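You operate a simulated robot arm through the tools that you are given. There is no shell and no other tool. Be economical: measure what you need, move in short steps, check, and stop when the job is done.

You run a simulated robot arm. Do the job below in one go: nothing can be reset, and whatever is moved stays where it is left.

## Task
Clamp the silver tray and fit the blue pad into it with the press.
Fine: push the slide right in to press; leave the tray clamped, the press bar up and the slide out again.

It is judged by the outcome, as a careful person would: the job done as asked, and still so three seconds after it is handed in. It fails if anything else is knocked over, pushed out of place, dropped, spilled or broken.

## Robot
A 6-joint arm with a two-finger parallel gripper, fixed in place. Base frame: the origin is at the foot of the arm, x ahead of it, y to its left, z up; the work surface is at about z = 860. Lengths are in mm, angles in degrees, forces in N, time in s.
With the tool pointing down near the work surface it reaches from about 260 to 680 mm from the base axis. Its first joint turns from -66.0 to 66.0 degrees. Payload 2.9 kg.
Tool frame: the origin (TCP) lies between the finger pads and is the grasp point; the fingertips stand 30 mm ahead of it; z points along the fingers, y is the line along which they close. The gripper opens to 110 mm. The fingers are 20 mm wide and 10 mm thick; the gripper's body (48 by 112 mm) begins 55 mm behind the TCP.
Orientation is that of the tool frame in the base frame, as a unit quaternion [w, x, y, z]. With the fingers straight down and closing along the base's y, the tool's x points along the base's -x, its y along +y and its z along -z.

## Interface
- The arm moves only by the tool servo_tool. Its argument "series" is a list of rows, each a list of 2 entries, a list of its own where there are three numbers: the shift along the tool's x, y, z in units of 150 mm (1.0 is 150 mm), then the turn, a rotation vector about the tool's x, y, z in units of 60 degrees (1.0 is 60 degrees). In form: [[[tx, ty, tz], [rx, ry, rz]], ...]. A call has 1 to 12 rows; each row is the pose to reach, as a shift and turn from the pose commanded when the call began, along the tool's axes at that moment. "hand" is the closure, from 0 (fully open) to 1 (shut), set as the call begins (left out, the last holds). A call with a number of a shift or a turn outside -1 to 1 is refused whole. Rows are played at 5 a second. More than 50 mm and 8.6 degrees between two rows, or a gripper value outside its range, and nothing of the call is played. Where a pose cannot be reached the arm comes as near as it can. A force on the tool above 90 N (or 10 N above the force at the start of the call, whichever is more), or a blocked arm, ends the call early, and 0.2 s more pass. The fingers move at their own pace (about 108 mm/s each) and stop on an object; they squeeze with about 28 N. The grip force told is the motor's: it shows also when the fingers shut on nothing. Time passes only in rows, and 0.2 s behind the last, so rows that repeat a pose let the fingers close. It gives the time, the measured TCP pose, the force on the tool (base axes), the opening and the grip force at its end, in the units of the frame above (readings bear some noise), with the torque about the TCP (base axes, N m) and any sound that the robot's microphone picked up.
- Cameras (640 x 400 px; columns grow to the right, rows downward): "scene" is fixed at [88.6, 443.8, 1404.8]; the picture's right is [-0.60, -0.80, 0.00], its down [-0.42, 0.31, -0.85] and it looks along [0.68, -0.51, -0.52] (base axes); focal length 275 px, centre (320, 200). "wrist" rides on the gripper at [72, 17, -103] in the tool frame; the picture's right is [-0.23, 0.97, 0.00], its down [-0.76, -0.18, -0.62] and it looks along [-0.61, -0.14, 0.78] (tool axes); focal length 222 px, centre (320, 200). There is no depth. A picture from a camera that has moved, and an enlarged one, comes with that camera's place and axes in the base frame and with its lens. The place of the scene camera against the robot may be out by one fixed shift of up to 18 mm in any direction.
- camera(camera): a new picture of that camera. No time passes.
- zoom(camera, box): a new picture of the part [left, top, right, bottom] of that camera's present view, enlarged. No time passes.
- job_done(): hands the job in; it is judged then, once.

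Work in short steps. Places have to be worked out from the pictures, the camera data and where the tool is seen: move nearer, look again, correct. Check each grasp and each placing, and mend what went wrong. You have 120 turns and 64 pictures in all, those below and enlarged ones among them. Open the gripper and draw the arm clear of the work before you hand the job in, unless the task says otherwise; then end with one line.

The tools are called after ">>>" as name(argument=value, ...) on one line, values as JSON. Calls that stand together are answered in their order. servo_tool: Moves the arm, as the interface text tells. Its arguments: {"type":"object","properties":{"series":{"type":"array","items":{"type":"array"}},"hand":{"type":"number"}},"required":["series"]} The other tools are called the same way: camera (camera) takes a picture; zoom (camera, box) takes an enlarged picture of a part of a camera's view; job_done () hands the job in.

At the start:

```text
time: 0.0
eef_pos: [387.8, -2.4, 1269.9]
tool_rot: [0.0, -0.001, 1.0, 0.0]
contact_force: [0.1, 0.2, 0.4]
wrist_torque: [-0.01, 0.01, 0.01]
gripper_width: 109.9
gripper_force: 0.0
```

scene: 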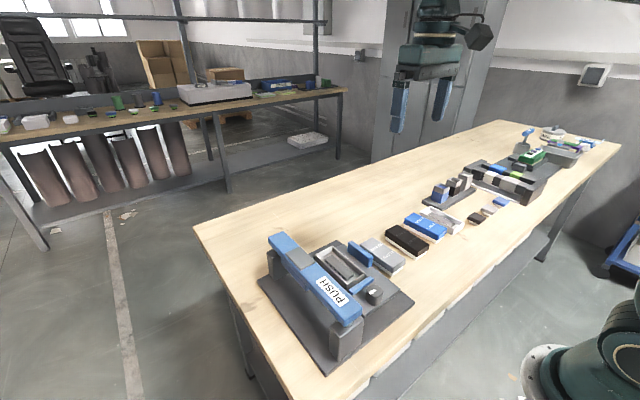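
wrist: 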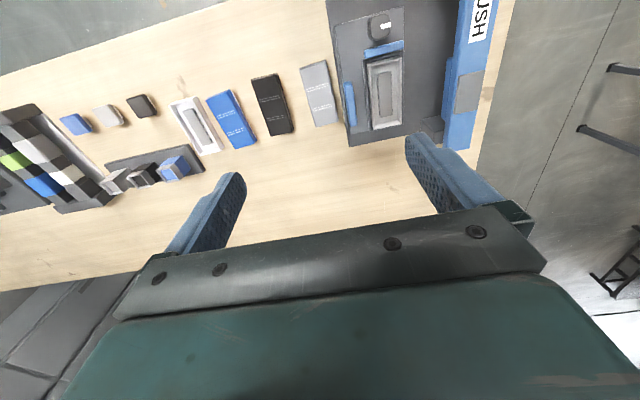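

I'll look closer at the fixture and the parts.

>>> zoom(camera="scene", box=[240, 210, 430, 380])

>>> zoom(camera="wrist", box=[160, 0, 520, 160])

>>> zoom(camera="scene", box=[370, 120, 610, 270])

```text
2.35 times, centred on (335, 295) of scene
camera zoom: at [88.6, 443.8, 1404.8], right [-0.6, -0.8, 0.0], down [-0.42, 0.31, -0.85], along [0.68, -0.51, -0.52], focal length 646 px, centre (285, -24)
```

zoom: 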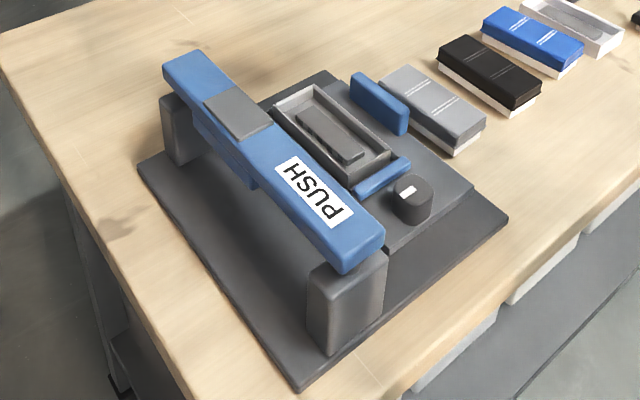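

```text
1.78 times, centred on (340, 80) of wrist
camera zoom: at [315.8, 14.6, 1372.8], right [0.23, 0.97, 0.0], down [0.76, -0.18, 0.62], along [0.61, -0.14, -0.78], focal length 395 px, centre (284, 413)
```

zoom: 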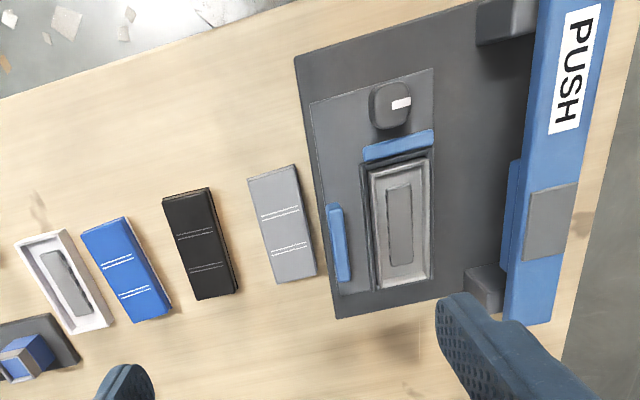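

```text
2.67 times, centred on (490, 195) of scene
camera zoom: at [88.6, 443.8, 1404.8], right [-0.6, -0.8, 0.0], down [-0.42, 0.31, -0.85], along [0.68, -0.51, -0.52], focal length 732 px, centre (-133, 213)
```

zoom: 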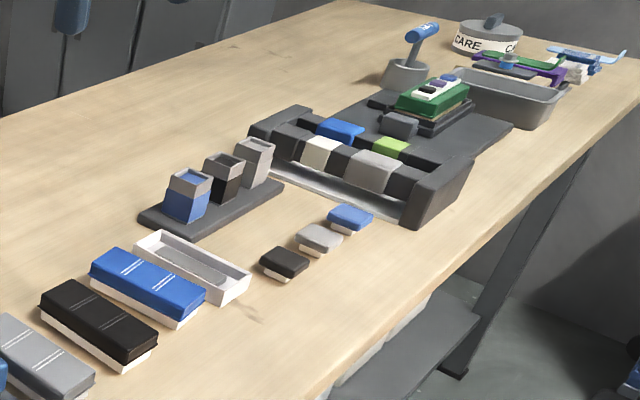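

The tray sits in the nest around (449,117), the knob is near (345,112) and the bar is near y≈245. The blue pad is near (433,-211). I'll move the wrist camera over the fixture to measure it.

>>> servo_tool(series=[[[-0.07, 0.2, 0.1], [0, 0, 0]], [[-0.14, 0.4, 0.2], [0, 0, 0]], [[-0.2, 0.6, 0.3], [0, 0, 0]], [[-0.27, 0.8, 0.4], [0, 0, 0]], [[-0.3, 0.95, 0.5], [0, 0, 0]], [[-0.3, 0.95, 0.5], [0, 0, 0]]])

>>> camera(camera="wrist")

```text
time: 1.4
eef_pos: [433.0, 140.2, 1195.0]
tool_rot: [0.0, 0.0, 1.0, 0.0]
contact_force: [0.0, -0.1, -0.4]
wrist_torque: [0.0, -0.01, 0.0]
gripper_width: 109.8
gripper_force: 0.1
```

```text
58 pictures are left
camera wrist: at [361.1, 157.3, 1296.6], right [0.23, 0.97, 0.0], down [0.76, -0.18, 0.62], along [0.61, -0.14, -0.78], focal length 222 px, centre (320, 200)
```

wrist: 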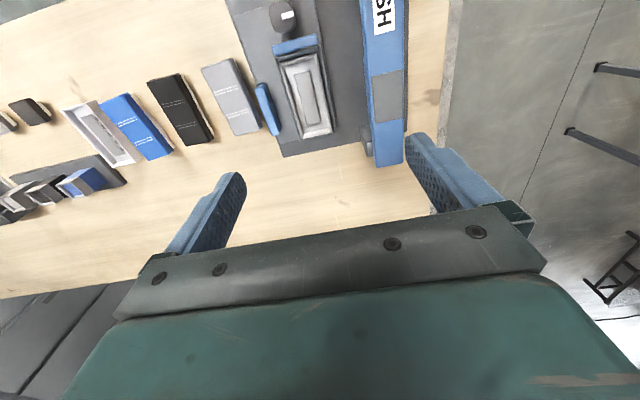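

The fixture is at the edge of the view, so I'll shift back in x.

>>> servo_tool(series=[[[0.3, 0.0, 0.0], [0, 0, 0]], [[0.6, 0.0, 0.1], [0, 0, 0]], [[0.75, 0.0, 0.2], [0, 0, 0]], [[0.75, 0.0, 0.2], [0, 0, 0]]])

>>> zoom(camera="wrist", box=[200, 0, 460, 180])

```text
time: 2.4
eef_pos: [319.6, 140.4, 1163.4]
tool_rot: [0.001, 0.0, 1.0, 0.0]
contact_force: [0.1, 0.1, 0.3]
wrist_torque: [0.02, 0.04, 0.01]
gripper_width: 110.1
gripper_force: 0.0
```

```text
2.22 times, centred on (330, 90) of wrist
camera zoom: at [247.8, 157.1, 1266.8], right [0.23, 0.97, 0.0], down [0.76, -0.18, 0.62], along [0.61, -0.14, -0.78], focal length 494 px, centre (298, 444)
```

zoom: 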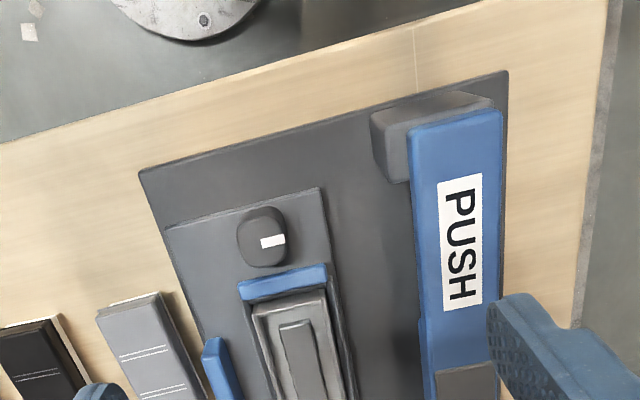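

The base plate is axis-aligned, x from 290 and y from 33 to 286. The slide moves towards +y. Next I'll take a closer look at the nest and clamp jaws.

>>> servo_tool(series=[[[-0.2, -0.02, 0.2], [0, 0, 0]], [[-0.4, -0.05, 0.4], [0, 0, 0]], [[-0.55, -0.08, 0.6], [0, 0, 0]], [[-0.7, -0.1, 0.75], [0, 0, 0]], [[-0.75, -0.1, 0.89], [0, 0, 0]], [[-0.75, -0.1, 0.89], [0, 0, 0]]])

>>> camera(camera="wrist")

>>> zoom(camera="wrist", box=[200, 20, 440, 170])

```text
time: 3.8
eef_pos: [433.3, 125.1, 1029.8]
tool_rot: [0.001, 0.0, 1.0, 0.0]
contact_force: [-0.2, -0.3, 0.5]
wrist_torque: [0.01, -0.01, 0.03]
gripper_width: 109.8
gripper_force: 0.0
```

```text
56 pictures are left
camera wrist: at [361.1, 141.4, 1133.1], right [0.23, 0.97, 0.0], down [0.76, -0.18, 0.62], along [0.61, -0.14, -0.78], focal length 222 px, centre (320, 200)
```

wrist: 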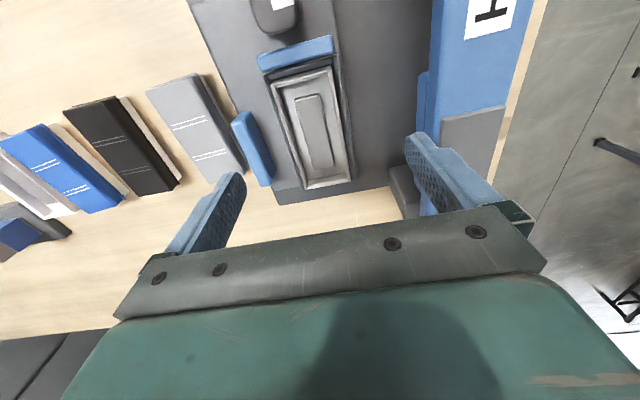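

```text
2.67 times, centred on (320, 95) of wrist
camera zoom: at [361.1, 141.4, 1133.1], right [0.23, 0.97, 0.0], down [0.76, -0.18, 0.62], along [0.61, -0.14, -0.78], focal length 592 px, centre (320, 480)
```

zoom: 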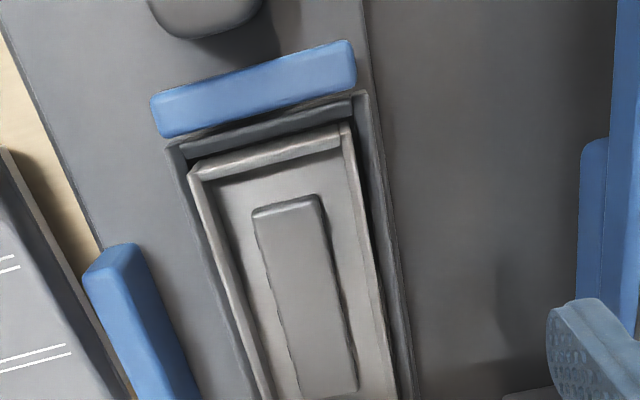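

The nest holds the silver tray, centred near (455,115). The blue bar by the knob looks like the clamp jaw, and the one on the -y edge is probably the slide handle. I'll go look at the knob from close up.

>>> servo_tool(series=[[[0.25, -0.05, 0.0], [0, 0, 0]], [[0.5, -0.1, 0.0], [0, 0, 0]], [[0.67, -0.13, 0.0], [0, 0, 0]], [[0.67, -0.13, 0.0], [0, 0, 0]]], hand=0.45)

>>> zoom(camera="wrist", box=[180, 20, 460, 195])

>>> zoom(camera="scene", box=[240, 200, 430, 380])

```text
time: 4.8
eef_pos: [331.2, 106.7, 1030.2]
tool_rot: [0.0, 0.0, 1.0, 0.0]
contact_force: [0.2, 0.0, 0.1]
wrist_torque: [-0.01, 0.01, -0.01]
gripper_width: 60.4
gripper_force: 0.1
```

```text
2.29 times, centred on (320, 108) of wrist
camera zoom: at [259.6, 123.0, 1133.7], right [0.23, 0.97, 0.0], down [0.76, -0.18, 0.62], along [0.61, -0.14, -0.78], focal length 508 px, centre (320, 411)
```

zoom: 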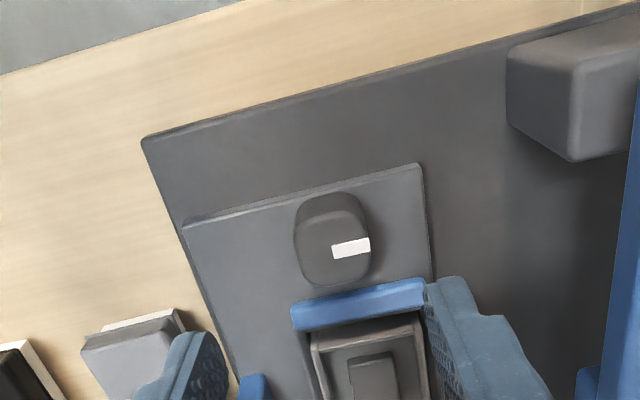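

```text
2.22 times, centred on (335, 290) of scene
camera zoom: at [88.6, 443.8, 1404.8], right [-0.6, -0.8, 0.0], down [-0.42, 0.31, -0.85], along [0.68, -0.51, -0.52], focal length 610 px, centre (287, 0)
```

zoom: 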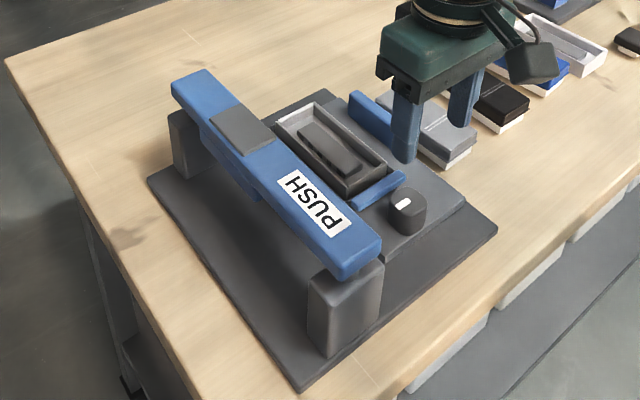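

The knob is near (343,111), about 33 mm across, with its top around z 915. The jaw's edge is at x≈371, so I'll swing the fingers ±30° about the y direction. I'll come in above it, pre-turned -30°.

>>> servo_tool(series=[[[-0.04, 0.015, 0.15], [0, 0, -0.125]], [[-0.079, 0.029, 0.3], [0, 0, -0.25]], [[-0.079, 0.029, 0.4], [0, 0, -0.375]], [[-0.079, 0.029, 0.45], [0, 0, -0.5]], [[-0.079, 0.029, 0.45], [0, 0, -0.5]]], hand=0.6)

>>> zoom(camera="wrist", box=[180, 20, 460, 195])

>>> zoom(camera="scene", box=[280, 200, 430, 340])

```text
time: 6.0
eef_pos: [344.2, 110.1, 964.5]
tool_rot: [0.0, -0.26, 0.966, 0.0]
contact_force: [0.4, 0.2, -0.7]
wrist_torque: [-0.04, 0.02, 0.02]
gripper_width: 43.8
gripper_force: 0.1
```

```text
2.29 times, centred on (320, 108) of wrist
camera zoom: at [273.5, 88.2, 1066.6], right [-0.29, 0.96, 0.0], down [0.75, 0.23, 0.62], along [0.6, 0.18, -0.78], focal length 508 px, centre (320, 411)
```

zoom: 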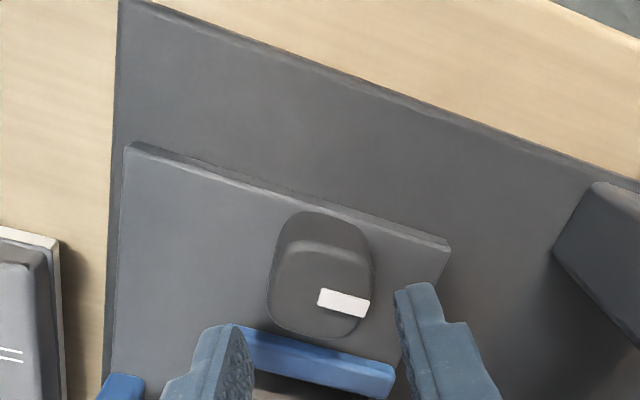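

```text
2.86 times, centred on (355, 270) of scene
camera zoom: at [88.6, 443.9, 1404.8], right [-0.6, -0.8, 0.0], down [-0.42, 0.31, -0.85], along [0.68, -0.51, -0.52], focal length 785 px, centre (220, 0)
```

zoom: 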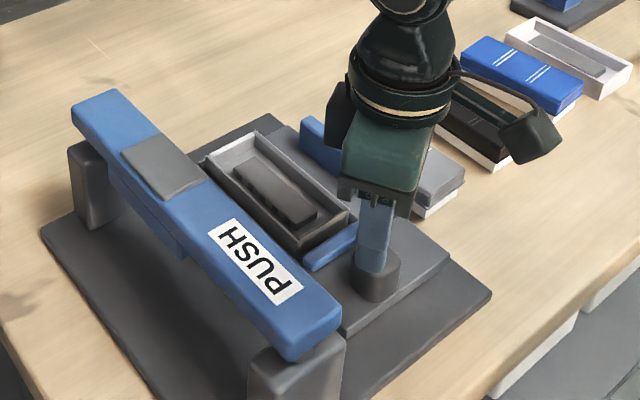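

The knob's centre checks out at (342,110). I'll descend so the fingertips reach about z 897, then close on the knob.

>>> servo_tool(series=[[[0.0, 0, 0.1], [0, 0, 0]], [[0.0, 0, 0.2], [0, 0, 0]], [[0.0, 0, 0.25], [0, 0, 0]], [[0.0, 0, 0.25], [0, 0, 0]]])

>>> servo_tool(series=[[[0.0, 0, 0], [0, 0, 0]], [[0.0, 0, 0], [0, 0, 0]], [[0.0, 0, 0], [0, 0, 0]]], hand=0.8)

```text
time: 7.0
eef_pos: [345.3, 110.1, 925.2]
tool_rot: [0.0, -0.259, 0.966, 0.0]
contact_force: [-0.6, -0.5, -0.5]
wrist_torque: [0.0, -0.04, 0.0]
gripper_width: 43.9
gripper_force: 0.0
```

```text
time: 7.8
eef_pos: [345.3, 110.9, 925.1]
tool_rot: [0.0, -0.259, 0.966, 0.0]
contact_force: [0.2, -0.6, -4.9]
wrist_torque: [0.5, -0.05, 0.01]
gripper_width: 34.5
gripper_force: 44.6
```

The knob is gripped at 34.5 mm. Now I'll turn it 60° clockwise as seen from above.

>>> servo_tool(series=[[[0.0, 0, 0], [0, 0, 0.125]], [[0.0, 0, 0], [0, 0, 0.25]], [[0.0, 0, 0], [0, 0, 0.375]], [[0.0, 0, 0], [0, 0, 0.5]], [[0.0, 0, 0], [0, 0, 0.625]], [[0.0, 0, 0], [0, 0, 0.75]], [[0.0, 0, 0], [0, 0, 0.875]], [[0.0, 0, 0], [0, 0, 1.0]]])

>>> zoom(camera="scene", box=[280, 200, 430, 340])

>>> zoom(camera="wrist", box=[180, 20, 460, 195])

```text
time: 9.6
eef_pos: [344.3, 109.4, 925.1]
tool_rot: [0.0, 0.261, 0.965, -0.001]
contact_force: [12.7, -3.4, -34.7]
wrist_torque: [0.24, -0.77, 0.03]
gripper_width: 34.4
gripper_force: 44.9
```

```text
2.86 times, centred on (355, 270) of scene
camera zoom: at [89.3, 443.9, 1404.8], right [-0.6, -0.8, 0.0], down [-0.42, 0.31, -0.85], along [0.68, -0.51, -0.52], focal length 785 px, centre (220, 0)
```

zoom: 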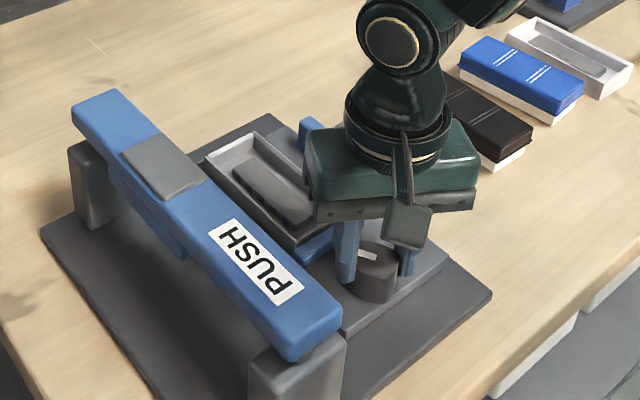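

```text
2.29 times, centred on (320, 108) of wrist
camera zoom: at [290.9, 160.9, 1028.6], right [0.69, 0.73, 0.0], down [0.57, -0.54, 0.62], along [0.45, -0.43, -0.78], focal length 508 px, centre (320, 411)
```

zoom: 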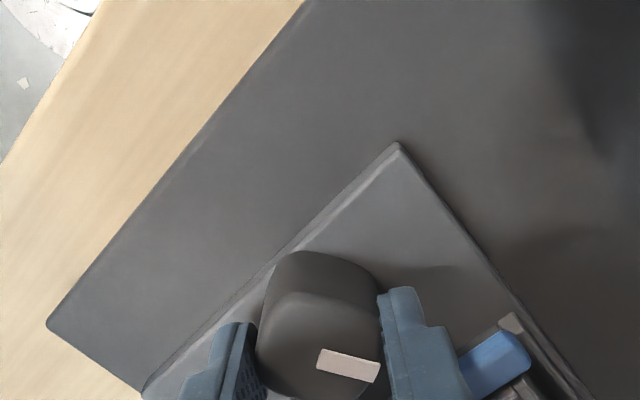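

The mark has turned 60° with the tool. I'll ease open, rise and see what the jaw did.

>>> servo_tool(series=[[[0.0, 0, 0], [0, 0, 0]], [[0.0, 0, 0], [0, 0, 0]]], hand=0.61)

>>> servo_tool(series=[[[0.0, 0, -0.15], [0, 0, 0]], [[0.0, 0, -0.3], [0, 0, -0.125]], [[0.0, 0, -0.5], [0, 0, -0.25]], [[0.0, 0, -0.5], [0, 0, -0.375]], [[0.0, 0, -0.5], [0, 0, -0.5]], [[0.0, 0, -0.5], [0, 0, -0.5]]])

>>> zoom(camera="wrist", box=[180, 20, 460, 195])

```text
time: 10.2
eef_pos: [343.6, 109.2, 926.0]
tool_rot: [0.0, 0.258, 0.966, 0.0]
contact_force: [-0.2, -0.3, 0.1]
wrist_torque: [0.01, 0.0, -0.02]
gripper_width: 43.0
gripper_force: 0.0
```

```text
time: 11.6
eef_pos: [343.9, 110.0, 1000.8]
tool_rot: [0.0, -0.001, 1.0, 0.001]
contact_force: [1.1, -0.3, -0.5]
wrist_torque: [0.04, 0.03, -0.01]
gripper_width: 42.9
gripper_force: 0.0
```

```text
2.29 times, centred on (320, 108) of wrist
camera zoom: at [272.0, 126.9, 1104.2], right [0.23, 0.97, 0.0], down [0.76, -0.18, 0.62], along [0.61, -0.14, -0.78], focal length 508 px, centre (320, 411)
```

zoom: 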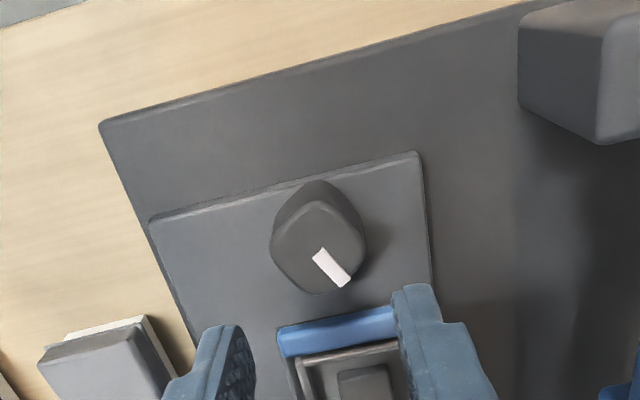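

The knob turned 60° and the jaw moved about 8 mm towards the tray, so the direction is right. I'll regrip and turn further, watching for resistance.

>>> servo_tool(series=[[[0.0, 0, 0.1], [0, 0, -0.125]], [[0.0, 0, 0.2], [0, 0, -0.25]], [[0.0, 0, 0.3], [0, 0, -0.375]], [[0.0, 0, 0.4], [0, 0, -0.5]], [[0.0, 0, 0.5], [0, 0, -0.5]], [[0.0, 0, 0.5], [0, 0, -0.5]]])

>>> servo_tool(series=[[[0.0, 0, 0], [0, 0, 0]], [[0.0, 0, 0], [0, 0, 0]], [[0.0, 0, 0], [0, 0, 0]]], hand=0.8)

>>> servo_tool(series=[[[0.0, 0, 0], [0, 0, 0.125]], [[0.0, 0, 0], [0, 0, 0.25]], [[0.0, 0, 0], [0, 0, 0.375]], [[0.0, 0, 0], [0, 0, 0.5]]])

```text
time: 13.0
eef_pos: [344.7, 110.7, 926.1]
tool_rot: [0.0, -0.259, 0.966, 0.0]
contact_force: [0.5, -0.6, 0.4]
wrist_torque: [-0.01, -0.02, 0.01]
gripper_width: 43.2
gripper_force: 0.0
```

```text
time: 13.8
eef_pos: [344.0, 108.9, 926.4]
tool_rot: [0.001, -0.259, 0.966, 0.0]
contact_force: [-0.2, 0.1, -4.7]
wrist_torque: [0.51, -0.03, 0.01]
gripper_width: 34.3
gripper_force: 45.0
```

```text
time: 14.8
eef_pos: [344.5, 109.6, 925.2]
tool_rot: [0.0, 0.0, 1.0, 0.0]
contact_force: [-0.1, -1.2, -6.3]
wrist_torque: [0.31, 0.01, 0.52]
gripper_width: 34.8
gripper_force: 44.9
```

A torque about z is now showing, which suggests a stop near 90°. I'll try a little more.

>>> servo_tool(series=[[[0.0, 0, 0], [0, 0, 0.12]], [[0.0, 0, 0], [0, 0, 0.12]]])

>>> zoom(camera="wrist", box=[180, 20, 460, 195])

```text
time: 15.4
eef_pos: [344.7, 109.7, 926.3]
tool_rot: [0.001, 0.064, 0.998, -0.001]
contact_force: [0.3, -1.4, -1.9]
wrist_torque: [0.36, 0.14, 0.38]
gripper_width: 34.0
gripper_force: 44.8
```

```text
2.29 times, centred on (320, 108) of wrist
camera zoom: at [275.0, 135.9, 1029.4], right [0.35, 0.94, 0.0], down [0.73, -0.27, 0.62], along [0.58, -0.22, -0.78], focal length 508 px, centre (320, 411)
```

zoom: 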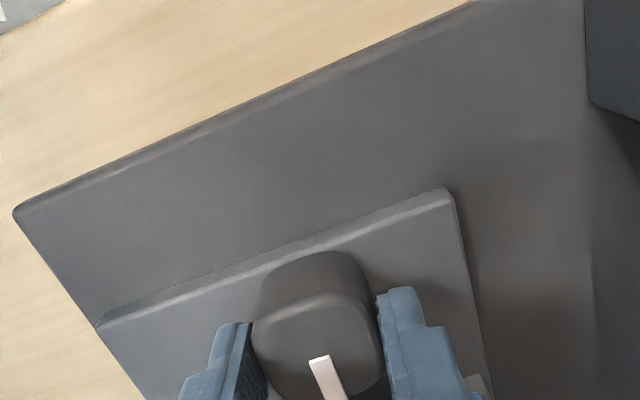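

The mark points along +x, about 90° round, and it's at the stop. I'll release and look at the jaw from above.

>>> servo_tool(series=[[[0.0, 0, 0], [0, 0, 0]], [[0.0, 0, 0], [0, 0, 0]]], hand=0.6)

>>> servo_tool(series=[[[0.0, 0, -0.2], [0, 0, -0.06]], [[0.0, 0, -0.4], [0, 0, -0.12]], [[-0.15, 0, -0.65], [0, 0, -0.12]], [[-0.3, 0, -0.8], [0, 0, -0.12]], [[-0.3, 0, -0.8], [0, 0, -0.12]]])

>>> zoom(camera="wrist", box=[180, 0, 460, 175])

```text
time: 16.0
eef_pos: [344.2, 110.0, 926.4]
tool_rot: [0.0, 0.063, 0.998, 0.001]
contact_force: [-0.1, -0.2, 0.3]
wrist_torque: [0.01, 0.0, 0.03]
gripper_width: 44.1
gripper_force: 0.1
```

```text
time: 17.2
eef_pos: [388.3, 104.3, 1046.7]
tool_rot: [0.0, 0.0, 1.0, 0.0]
contact_force: [0.0, 0.0, -0.6]
wrist_torque: [0.01, -0.02, 0.01]
gripper_width: 43.7
gripper_force: 0.1
```

```text
2.29 times, centred on (320, 88) of wrist
camera zoom: at [316.7, 121.4, 1150.0], right [0.23, 0.97, 0.0], down [0.76, -0.18, 0.62], along [0.61, -0.14, -0.78], focal length 508 px, centre (320, 457)
```

zoom: 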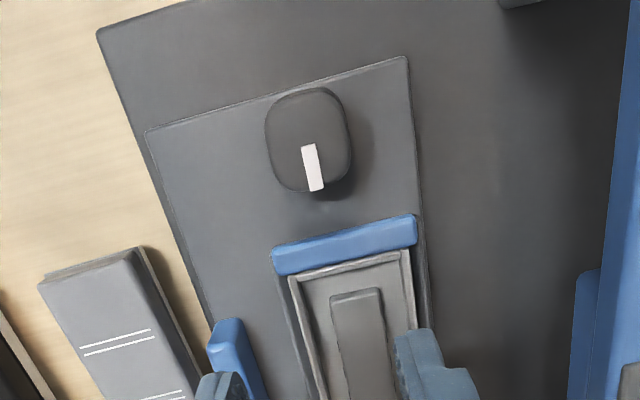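

The jaw is closed on the tray and the knob is at 90°, so it's clamped. Now over to the blue pad.

>>> servo_tool(series=[[[-0.1, -0.3, -0.1], [0, 0, 0]], [[-0.2, -0.6, -0.1], [0, 0, 0]], [[-0.25, -0.85, -0.1], [0, 0, 0]], [[-0.25, -1.0, -0.1], [0, 0, 0]]], hand=0.2)

>>> servo_tool(series=[[[0, -0.3, 0], [0, 0, 0]], [[0, -0.6, 0], [0, 0, 0]], [[0, -0.85, 0], [0, 0, 0]], [[0, -1.0, 0], [0, 0, 0]], [[0, -1.0, 0], [0, 0, 0]]])

>>> camera(camera="wrist")

>>> zoom(camera="scene", box=[340, 180, 520, 290])

```text
time: 18.2
eef_pos: [426.8, -45.1, 1061.8]
tool_rot: [0.0, 0.001, 1.0, -0.001]
contact_force: [-0.1, 1.0, 0.7]
wrist_torque: [0.01, -0.03, 0.0]
gripper_width: 87.8
gripper_force: 0.0
```

```text
time: 19.4
eef_pos: [426.1, -195.6, 1060.3]
tool_rot: [0.0, 0.0, 1.0, -0.001]
contact_force: [0.0, 0.1, 0.0]
wrist_torque: [0.0, -0.02, -0.01]
gripper_width: 87.8
gripper_force: 0.0
```

```text
45 pictures are left
camera wrist: at [354.8, -179.1, 1164.1], right [0.23, 0.97, 0.0], down [0.76, -0.18, 0.62], along [0.61, -0.14, -0.78], focal length 222 px, centre (320, 200)
```

wrist: 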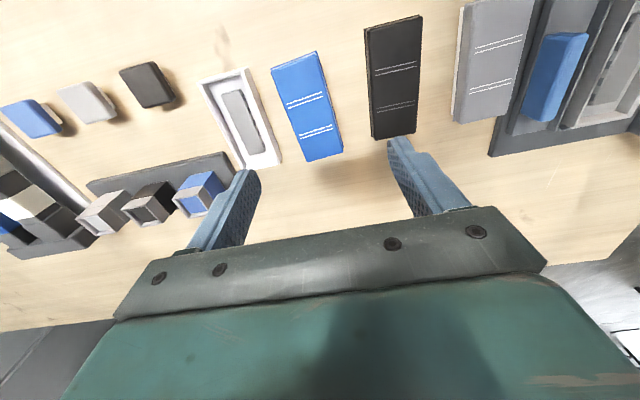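

```text
3.56 times, centred on (430, 235) of scene
camera zoom: at [88.6, 443.8, 1404.8], right [-0.6, -0.8, 0.0], down [-0.42, 0.31, -0.85], along [0.68, -0.51, -0.52], focal length 976 px, centre (-71, 76)
```

zoom: 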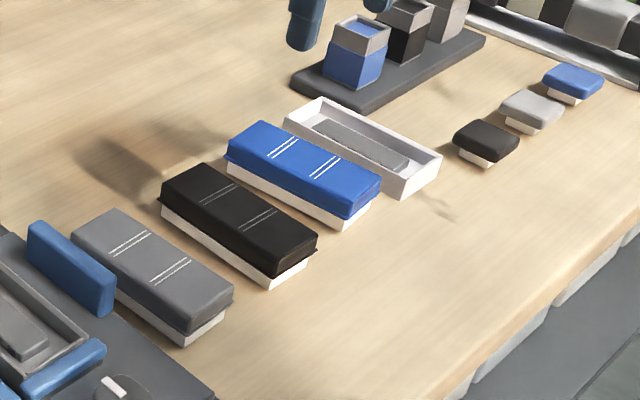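

The pad top is centred near (436,-210) with yaw of about +4°, measures roughly 118×50 mm and its top is near z 895. I'll go above it, aligned, with a 66 mm opening.

>>> servo_tool(series=[[[-0.067, -0.096, 0.1], [0, 0, -0.067]], [[-0.067, -0.096, 0.3], [0, 0, -0.067]], [[-0.067, -0.096, 0.55], [0, 0, -0.067]], [[-0.067, -0.096, 0.7], [0, 0, -0.067]], [[-0.067, -0.096, 0.7], [0, 0, -0.067]]], hand=0.4)

>>> camera(camera="wrist")

>>> zoom(camera="scene", box=[340, 150, 520, 290])

```text
time: 20.6
eef_pos: [435.8, -210.6, 956.9]
tool_rot: [0.0, -0.035, 0.999, -0.001]
contact_force: [-0.6, 0.1, -0.1]
wrist_torque: [0.04, 0.03, -0.04]
gripper_width: 66.3
gripper_force: 0.0
```

```text
43 pictures are left
camera wrist: at [363.4, -198.5, 1060.0], right [0.16, 0.99, 0.0], down [0.77, -0.12, 0.62], along [0.62, -0.1, -0.78], focal length 222 px, centre (320, 200)
```

wrist: 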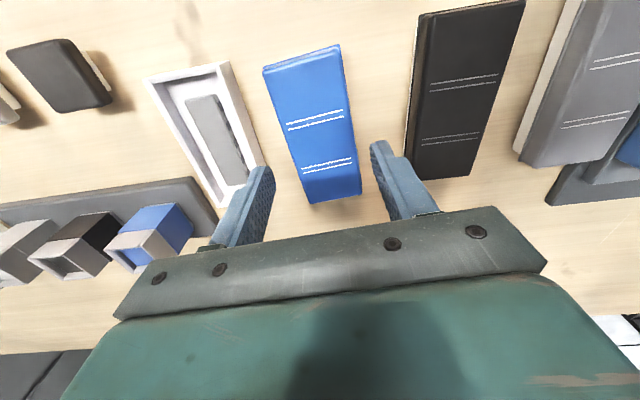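

```text
2.86 times, centred on (430, 220) of scene
camera zoom: at [88.6, 443.8, 1404.8], right [-0.6, -0.8, 0.0], down [-0.42, 0.31, -0.85], along [0.68, -0.51, -0.52], focal length 785 px, centre (6, 143)
```

zoom: 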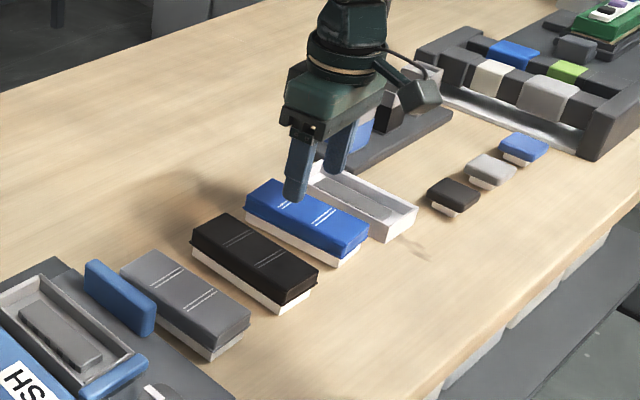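

The measurement agrees: centre (436.6,-209.5), yaw 4.4°, and I'm aligned. I'll descend until the fingertips are at about z 879 and grip the upper part.

>>> servo_tool(series=[[[0, 0, 0.15], [0, 0, 0]], [[0, 0, 0.25], [0, 0, 0]], [[0, 0, 0.32], [0, 0, 0]], [[0, 0, 0.32], [0, 0, 0]]])

>>> servo_tool(series=[[[0, 0, 0], [0, 0, 0]], [[0, 0, 0], [0, 0, 0]], [[0, 0, 0], [0, 0, 0]]], hand=0.7)

>>> zoom(camera="scene", box=[370, 170, 490, 260])

```text
time: 21.6
eef_pos: [436.2, -210.2, 906.7]
tool_rot: [0.001, -0.035, 0.999, 0.001]
contact_force: [-0.5, 0.0, -0.6]
wrist_torque: [-0.02, 0.0, 0.03]
gripper_width: 66.1
gripper_force: 0.1
```

```text
time: 22.4
eef_pos: [436.3, -210.4, 907.9]
tool_rot: [0.001, -0.035, 0.999, 0.0]
contact_force: [-0.5, -0.6, 0.2]
wrist_torque: [0.03, -0.03, 0.03]
gripper_width: 53.4
gripper_force: 27.9
```

```text
4.44 times, centred on (430, 215) of scene
camera zoom: at [88.6, 443.8, 1404.8], right [-0.6, -0.8, 0.0], down [-0.42, 0.31, -0.85], along [0.68, -0.51, -0.52], focal length 1220 px, centre (-169, 133)
```

zoom: 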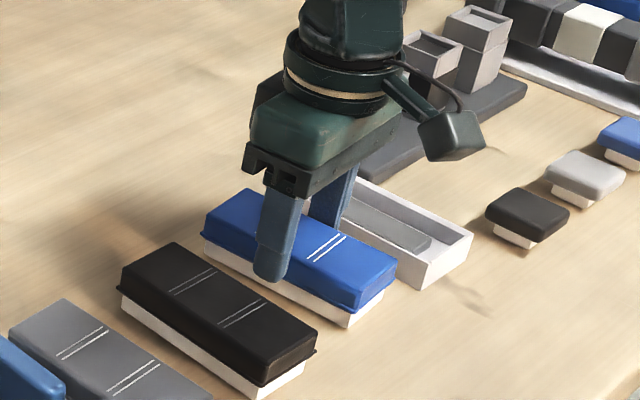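

It's gripped at 53.4 mm. I'll lift straight up and square the yaw.

>>> servo_tool(series=[[[0, 0, -0.1], [0, 0, 0]], [[0, 0, -0.3], [0, 0, 0]], [[0, 0, -0.6], [0, 0, 0.073]], [[0, 0, -0.9], [0, 0, 0.073]], [[0, 0, -0.95], [0, 0, 0.073]], [[0, 0, -0.95], [0, 0, 0.073]]])

>>> servo_tool(series=[[[0.02, 0.25, 0], [0, 0, 0]], [[0.04, 0.5, 0], [0, 0, 0]], [[0.06, 0.75, 0], [0, 0, 0]], [[0.1, 1.0, 0], [0, 0, 0]]])

>>> servo_tool(series=[[[0, 0.25, 0], [0, 0, 0]], [[0, 0.45, 0], [0, 0, 0]], [[0, 0.45, 0], [0, 0, 0]]])

>>> camera(camera="wrist")

>>> zoom(camera="wrist", box=[240, 20, 480, 170])

```text
time: 23.8
eef_pos: [436.4, -209.8, 1050.9]
tool_rot: [0.0, 0.004, 1.0, -0.001]
contact_force: [-0.7, -0.4, -0.5]
wrist_torque: [0.01, 0.0, -0.01]
gripper_width: 32.8
gripper_force: 0.0
```

```text
time: 24.8
eef_pos: [421.7, -60.2, 1049.5]
tool_rot: [-0.001, 0.004, 1.0, 0.0]
contact_force: [0.1, 0.6, 0.3]
wrist_torque: [0.01, 0.04, 0.01]
gripper_width: 33.0
gripper_force: 0.0
```

```text
time: 25.6
eef_pos: [422.5, 6.6, 1051.5]
tool_rot: [0.0, 0.004, 1.0, 0.0]
contact_force: [0.2, -0.9, 0.0]
wrist_torque: [0.03, 0.0, -0.01]
gripper_width: 33.1
gripper_force: 0.1
```

```text
40 pictures are left
camera wrist: at [351.1, 24.7, 1153.9], right [0.23, 0.97, 0.0], down [0.76, -0.18, 0.62], along [0.61, -0.15, -0.78], focal length 222 px, centre (320, 200)
```

wrist: 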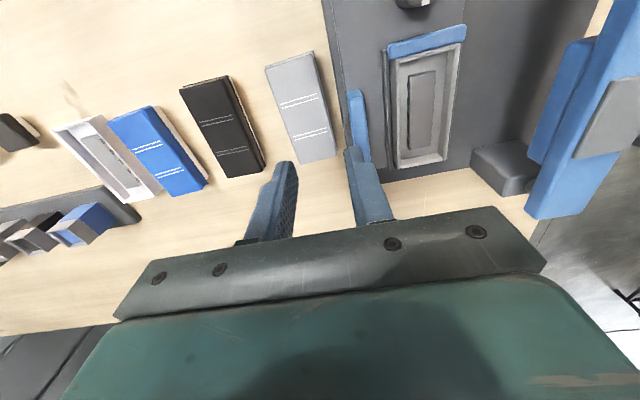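

```text
2.67 times, centred on (360, 95) of wrist
camera zoom: at [351.1, 24.7, 1153.9], right [0.23, 0.97, 0.0], down [0.76, -0.18, 0.62], along [0.61, -0.15, -0.78], focal length 592 px, centre (213, 480)
```

zoom: 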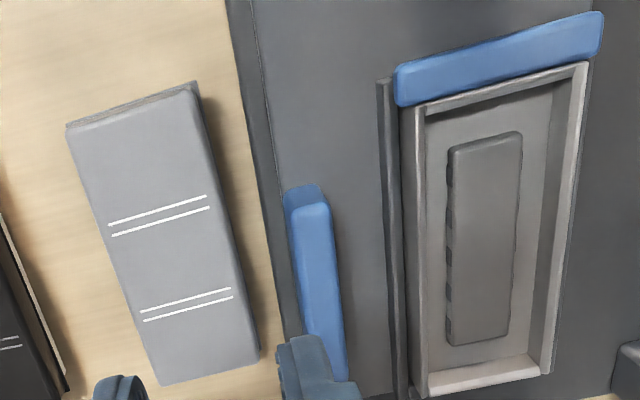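

The pad slipped out and stayed on the table, so my grip was too shallow. While the hand is free I'll measure the tray accurately from directly above.

>>> servo_tool(series=[[[0, 0.3, 0], [0, 0, -0.008]], [[0, 0.6, 0], [0, 0, -0.008]], [[0, 0.63, 0], [0, 0, -0.008]], [[0, 0.63, 0], [0, 0, -0.008]]])

>>> zoom(camera="wrist", box=[200, 20, 440, 170])

```text
time: 26.6
eef_pos: [424.4, 103.2, 1049.6]
tool_rot: [0.001, -0.001, 1.0, 0.0]
contact_force: [0.0, -0.8, -0.6]
wrist_torque: [-0.01, 0.03, 0.03]
gripper_width: 33.3
gripper_force: 0.1
```

```text
2.67 times, centred on (320, 95) of wrist
camera zoom: at [351.0, 119.1, 1153.2], right [0.23, 0.97, 0.0], down [0.76, -0.18, 0.62], along [0.61, -0.14, -0.78], focal length 592 px, centre (320, 480)
```

zoom: 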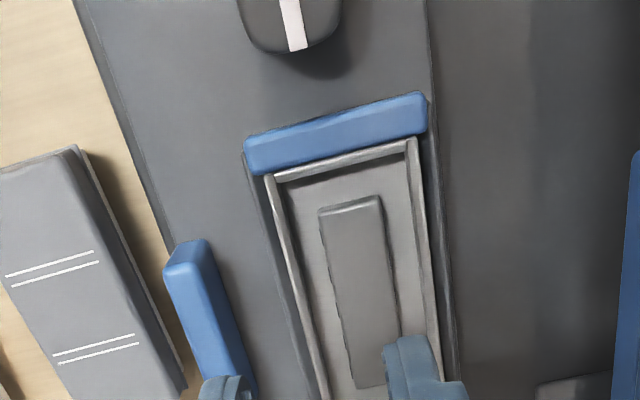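

The tray's rim is centred at about (456.5,116.4) at z≈908, outer size about 121×57 with a cavity about 49 wide. Triangulating from two heights puts the pad top at only z≈886, so I gripped too high. I'll go back to the pad.

>>> servo_tool(series=[[[0, -0.3, 0], [0, 0, 0]], [[-0.05, -0.6, 0], [0, 0, 0]], [[-0.1, -0.85, 0], [0, 0, 0]], [[-0.1, -1.0, 0], [0, 0, 0]]], hand=0.4)

>>> servo_tool(series=[[[0, -0.3, 0], [0, 0, 0]], [[0, -0.6, 0], [0, 0, 0]], [[0, -0.85, 0], [0, 0, 0]], [[0, -1.0, 0], [0, 0, 0]]])

>>> servo_tool(series=[[[0, -0.086, 0.2], [0, 0, 0]], [[0, -0.086, 0.4], [0, 0, -0.073]], [[0, -0.086, 0.6], [0, 0, -0.073]], [[0, -0.086, 0.6], [0, 0, -0.073]]])

>>> camera(camera="wrist")

>>> zoom(camera="wrist", box=[220, 20, 420, 220])

```text
time: 27.6
eef_pos: [438.5, -48.1, 1049.9]
tool_rot: [0.0, -0.002, 1.0, 0.0]
contact_force: [0.6, -0.4, 0.5]
wrist_torque: [0.02, -0.01, -0.03]
gripper_width: 66.0
gripper_force: 0.1
```

```text
time: 28.6
eef_pos: [438.8, -198.3, 1051.0]
tool_rot: [0.0, -0.002, 1.0, 0.0]
contact_force: [-1.0, 0.2, -0.4]
wrist_torque: [0.01, -0.01, -0.01]
gripper_width: 66.1
gripper_force: 0.0
```

```text
time: 29.6
eef_pos: [439.6, -211.4, 961.2]
tool_rot: [0.0, -0.039, 0.999, 0.001]
contact_force: [-0.9, -0.7, -1.0]
wrist_torque: [-0.01, -0.02, 0.0]
gripper_width: 65.9
gripper_force: 0.2
```

```text
37 pictures are left
camera wrist: at [366.2, -200.3, 1064.1], right [0.15, 0.99, 0.0], down [0.77, -0.12, 0.62], along [0.62, -0.09, -0.78], focal length 222 px, centre (320, 200)
```

wrist: 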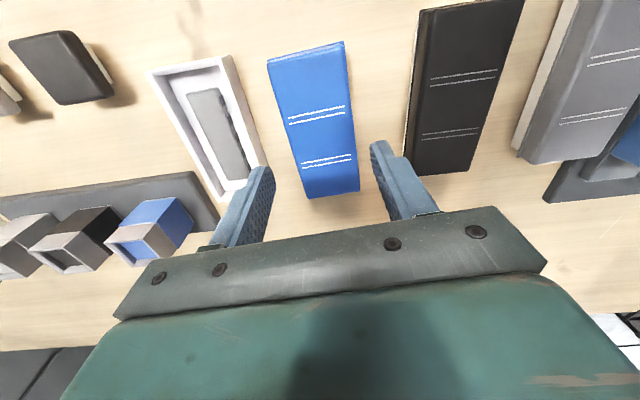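

```text
2.00 times, centred on (320, 120) of wrist
camera zoom: at [366.2, -200.3, 1064.1], right [0.15, 0.99, 0.0], down [0.77, -0.12, 0.62], along [0.62, -0.09, -0.78], focal length 444 px, centre (320, 360)
```

zoom: 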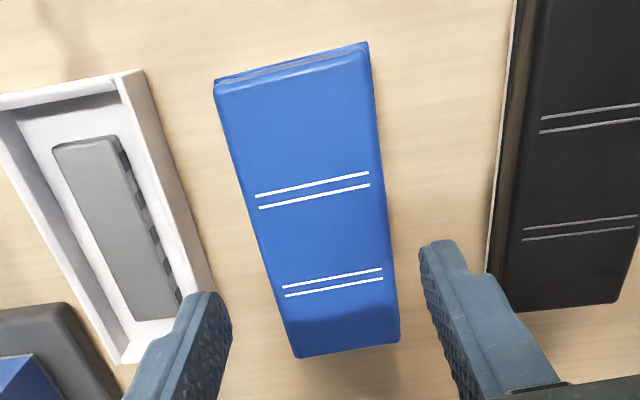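

The pad hasn't moved: centre (442,-209.6), yaw about 4°. I'll descend deeper, fingertips to about z 867, and grip with full closure.

>>> servo_tool(series=[[[-0.015, 0.01, 0.15], [0, 0, 0]], [[-0.015, 0.01, 0.3], [0, 0, 0]], [[-0.015, 0.01, 0.4], [0, 0, 0]], [[-0.015, 0.01, 0.427], [0, 0, 0]], [[-0.015, 0.01, 0.427], [0, 0, 0]]])

>>> servo_tool(series=[[[0, 0, 0], [0, 0, 0]], [[0, 0, 0], [0, 0, 0]], [[0, 0, 0], [0, 0, 0]], [[0, 0, 0], [0, 0, 0]]], hand=0.9)

>>> servo_tool(series=[[[0, 0, -0.05], [0, 0, 0]], [[0, 0, -0.1], [0, 0, 0]], [[0, 0, -0.2], [0, 0, 0]], [[0, 0, -0.2], [0, 0, 0]]])

>>> zoom(camera="scene", box=[370, 160, 490, 250])

```text
time: 30.8
eef_pos: [442.4, -209.5, 896.8]
tool_rot: [0.0, -0.04, 0.999, 0.0]
contact_force: [0.2, 0.2, -0.6]
wrist_torque: [-0.03, -0.01, 0.03]
gripper_width: 65.8
gripper_force: 0.0
```

```text
time: 31.8
eef_pos: [441.2, -210.1, 897.6]
tool_rot: [0.0, -0.039, 0.999, 0.0]
contact_force: [-0.5, 0.1, -1.2]
wrist_torque: [-0.03, -0.03, -0.01]
gripper_width: 53.3
gripper_force: 28.6
```

```text
time: 32.8
eef_pos: [440.7, -209.4, 927.5]
tool_rot: [0.0, -0.039, 0.999, 0.0]
contact_force: [0.2, -0.4, -1.2]
wrist_torque: [0.0, -0.02, 0.0]
gripper_width: 53.6
gripper_force: 28.0
```

```text
4.44 times, centred on (430, 205) of scene
camera zoom: at [88.6, 443.8, 1404.8], right [-0.6, -0.8, 0.0], down [-0.42, 0.31, -0.85], along [0.68, -0.51, -0.52], focal length 1220 px, centre (-169, 178)
```

zoom: 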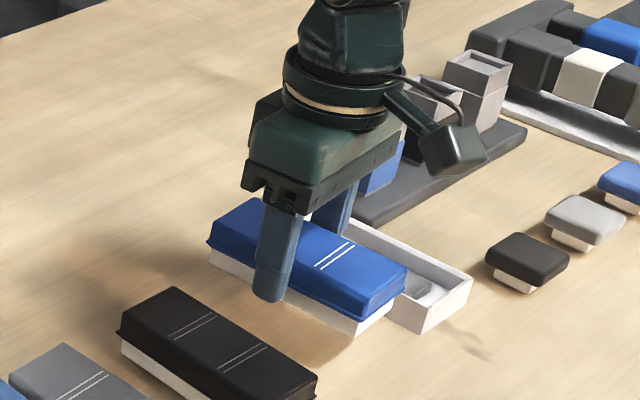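

The pad is held level at 53.5 mm. I'll lift it to z≈1017, square the yaw and carry it to the tray.

>>> servo_tool(series=[[[0, 0, -0.15], [0, 0, 0]], [[0, 0, -0.3], [0, 0, 0.04]], [[0, 0, -0.45], [0, 0, 0.075]], [[0, 0, -0.6], [0, 0, 0.075]], [[0, 0, -0.6], [0, 0, 0.075]]])

>>> servo_tool(series=[[[0, 0.1, 0], [0, 0, 0]], [[0, 0.3, 0], [0, 0, 0]], [[0, 0.5, 0], [0, 0, 0]], [[-0.02, 0.7, 0], [0, 0, 0]], [[-0.05, 0.9, 0], [0, 0, 0]], [[-0.1, 1.0, 0], [0, 0, 0]]])

>>> servo_tool(series=[[[0, 0.2, 0], [0, 0, 0]], [[0, 0.4, 0], [0, 0, 0]], [[0, 0.6, 0], [0, 0, 0]], [[0, 0.8, 0], [0, 0, 0]], [[0, 0.95, 0], [0, 0, 0]], [[0, 1.0, 0], [0, 0, 0]], [[0, 1.0, 0], [0, 0, 0]]])

```text
time: 34.0
eef_pos: [442.2, -208.7, 1018.1]
tool_rot: [0.001, 0.0, 1.0, 0.0]
contact_force: [0.9, 0.1, -1.0]
wrist_torque: [0.05, -0.02, 0.01]
gripper_width: 53.6
gripper_force: 27.9
```

```text
time: 35.4
eef_pos: [455.4, -59.9, 1016.5]
tool_rot: [0.0, 0.001, 1.0, 0.001]
contact_force: [0.8, -0.1, -1.2]
wrist_torque: [0.01, -0.02, -0.03]
gripper_width: 53.7
gripper_force: 27.9
```

```text
time: 37.0
eef_pos: [455.5, 90.1, 1016.1]
tool_rot: [0.001, 0.0, 1.0, 0.0]
contact_force: [-0.7, -0.3, -0.6]
wrist_torque: [-0.02, -0.03, 0.02]
gripper_width: 53.6
gripper_force: 28.2
```

Moving over the tray, with the foot about 15 mm above the rim, then I'll check.

>>> servo_tool(series=[[[0, 0.1, 0], [0, 0, 0]], [[0, 0.175, 0.1], [0, 0, 0]], [[0, 0.175, 0.25], [0, 0, 0]], [[0, 0.175, 0.35], [0, 0, 0]], [[0, 0.175, 0.35], [0, 0, 0]]])

>>> camera(camera="wrist")

>>> zoom(camera="scene", box=[270, 190, 430, 310])

```text
time: 38.2
eef_pos: [456.2, 115.9, 963.4]
tool_rot: [0.001, 0.001, 1.0, 0.0]
contact_force: [-0.4, 0.1, -0.1]
wrist_torque: [-0.03, -0.01, 0.0]
gripper_width: 53.6
gripper_force: 28.1
```

```text
34 pictures are left
camera wrist: at [383.8, 133.8, 1066.4], right [0.23, 0.97, 0.0], down [0.76, -0.18, 0.62], along [0.61, -0.14, -0.78], focal length 222 px, centre (320, 200)
```

wrist: 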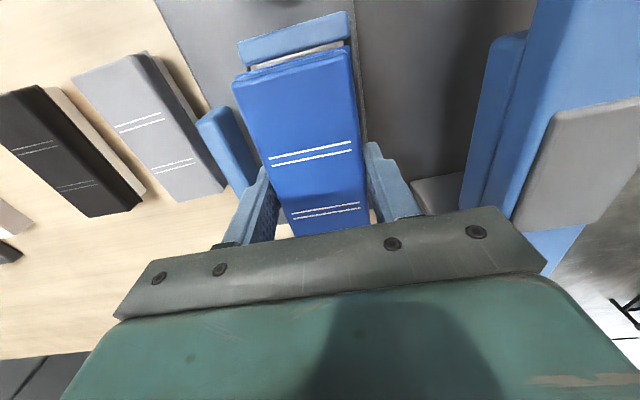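

```text
3.33 times, centred on (350, 250) of scene
camera zoom: at [88.6, 443.9, 1404.8], right [-0.6, -0.8, 0.0], down [-0.42, 0.31, -0.85], along [0.68, -0.51, -0.52], focal length 915 px, centre (220, 33)
```

zoom: 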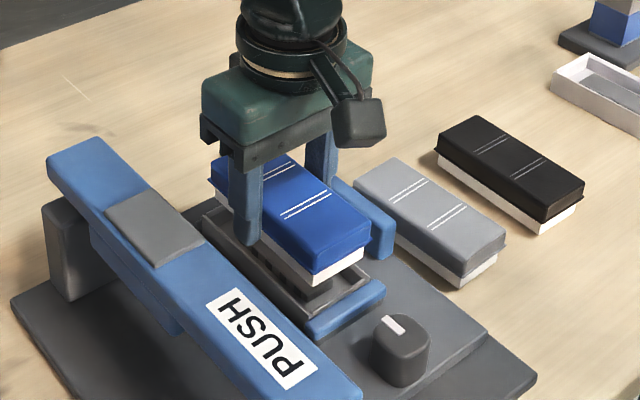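

>>> zoom(camera="wrist", box=[220, 0, 380, 100])

>>> zoom(camera="scene", box=[310, 220, 375, 275])

```text
4.00 times, centred on (300, 50) of wrist
camera zoom: at [383.8, 133.8, 1066.4], right [0.23, 0.97, 0.0], down [0.76, -0.18, 0.62], along [0.61, -0.14, -0.78], focal length 888 px, centre (400, 800)
```

zoom: 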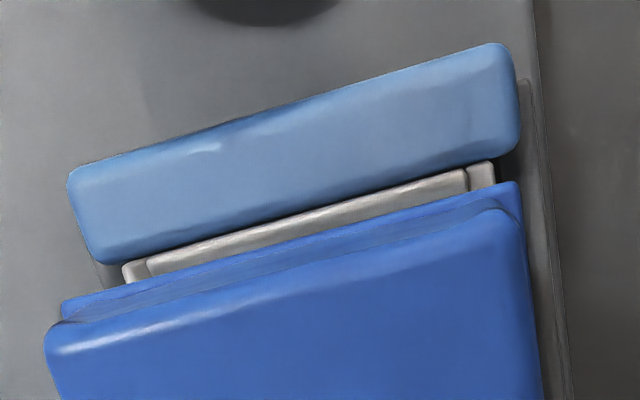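

```text
7.27 times, centred on (342, 248) of scene
camera zoom: at [88.6, 443.9, 1404.8], right [-0.6, -0.8, 0.0], down [-0.42, 0.31, -0.85], along [0.68, -0.51, -0.52], focal length 1997 px, centre (156, -146)
```

zoom: 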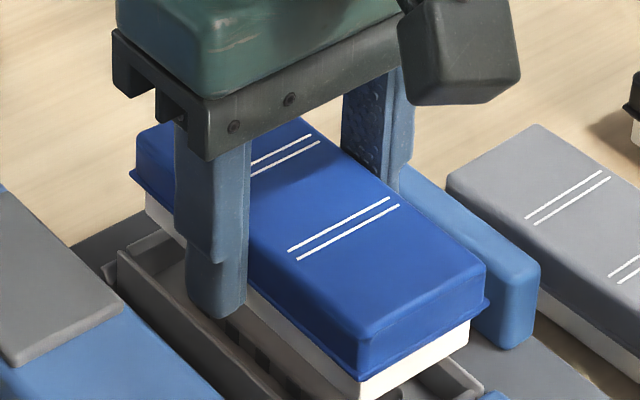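

Tray near end: x≈395.4, y centre≈116.6. The pad lip's near end is x≈395, y centre≈116-117, so they're aligned to about 1 mm. I'll lower the foot to near rim level and check.

>>> servo_tool(series=[[[0, 0.003, 0.04], [0, 0, 0]], [[0, 0.003, 0.08], [0, 0, 0]], [[0, 0.003, 0.1], [0, 0, 0]], [[0, 0.003, 0.1], [0, 0, 0]]])

>>> zoom(camera="scene", box=[310, 225, 375, 280])

>>> zoom(camera="wrist", box=[220, 0, 380, 100])

```text
time: 39.2
eef_pos: [456.9, 117.5, 949.7]
tool_rot: [0.0, 0.0, 1.0, -0.001]
contact_force: [-1.0, 0.3, -1.0]
wrist_torque: [-0.02, 0.01, 0.02]
gripper_width: 53.6
gripper_force: 28.4
```

```text
7.27 times, centred on (342, 252) of scene
camera zoom: at [88.6, 443.9, 1404.8], right [-0.6, -0.8, 0.0], down [-0.42, 0.31, -0.85], along [0.68, -0.51, -0.52], focal length 1997 px, centre (156, -182)
```

zoom: 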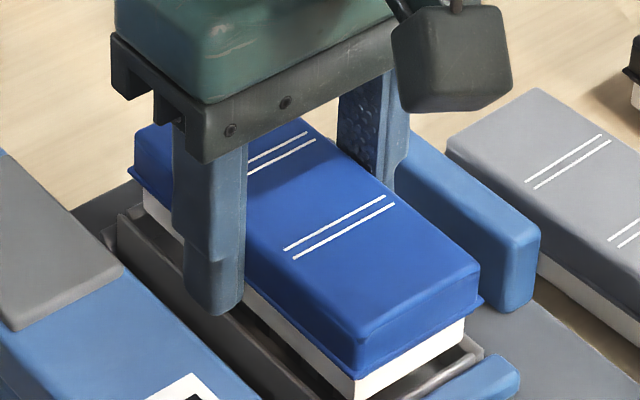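

```text
4.00 times, centred on (300, 50) of wrist
camera zoom: at [384.2, 134.3, 1051.7], right [0.23, 0.97, 0.0], down [0.76, -0.18, 0.62], along [0.61, -0.14, -0.78], focal length 888 px, centre (400, 800)
```

zoom: 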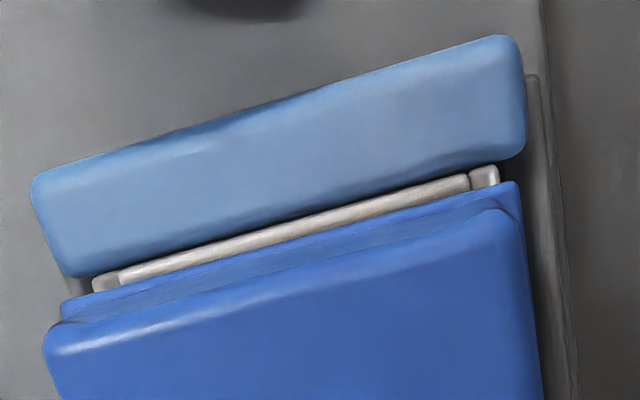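

Extrapolating the descent, the pad would sit about 1.3 mm too far in +y. I'll correct that and lower gently until contact.

>>> servo_tool(series=[[[-0.004, -0.009, 0], [0, 0, 0]], [[-0.004, -0.009, 0.02], [0, 0, 0]], [[-0.004, -0.009, 0.035], [0, 0, 0]], [[-0.004, -0.009, 0.05], [0, 0, 0]], [[-0.004, -0.009, 0.05], [0, 0, 0]]])

>>> zoom(camera="wrist", box=[220, 0, 380, 100])

```text
time: 40.4
eef_pos: [456.7, 116.2, 942.1]
tool_rot: [0.0, -0.001, 1.0, 0.0]
contact_force: [-0.1, 0.0, -0.2]
wrist_torque: [0.0, 0.01, -0.02]
gripper_width: 53.7
gripper_force: 27.9
```

```text
4.00 times, centred on (300, 50) of wrist
camera zoom: at [384.8, 133.1, 1044.6], right [0.23, 0.97, 0.0], down [0.76, -0.18, 0.62], along [0.61, -0.14, -0.78], focal length 888 px, centre (400, 800)
```

zoom: 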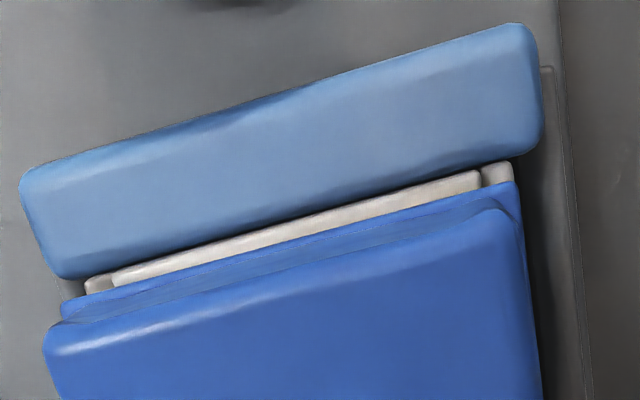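

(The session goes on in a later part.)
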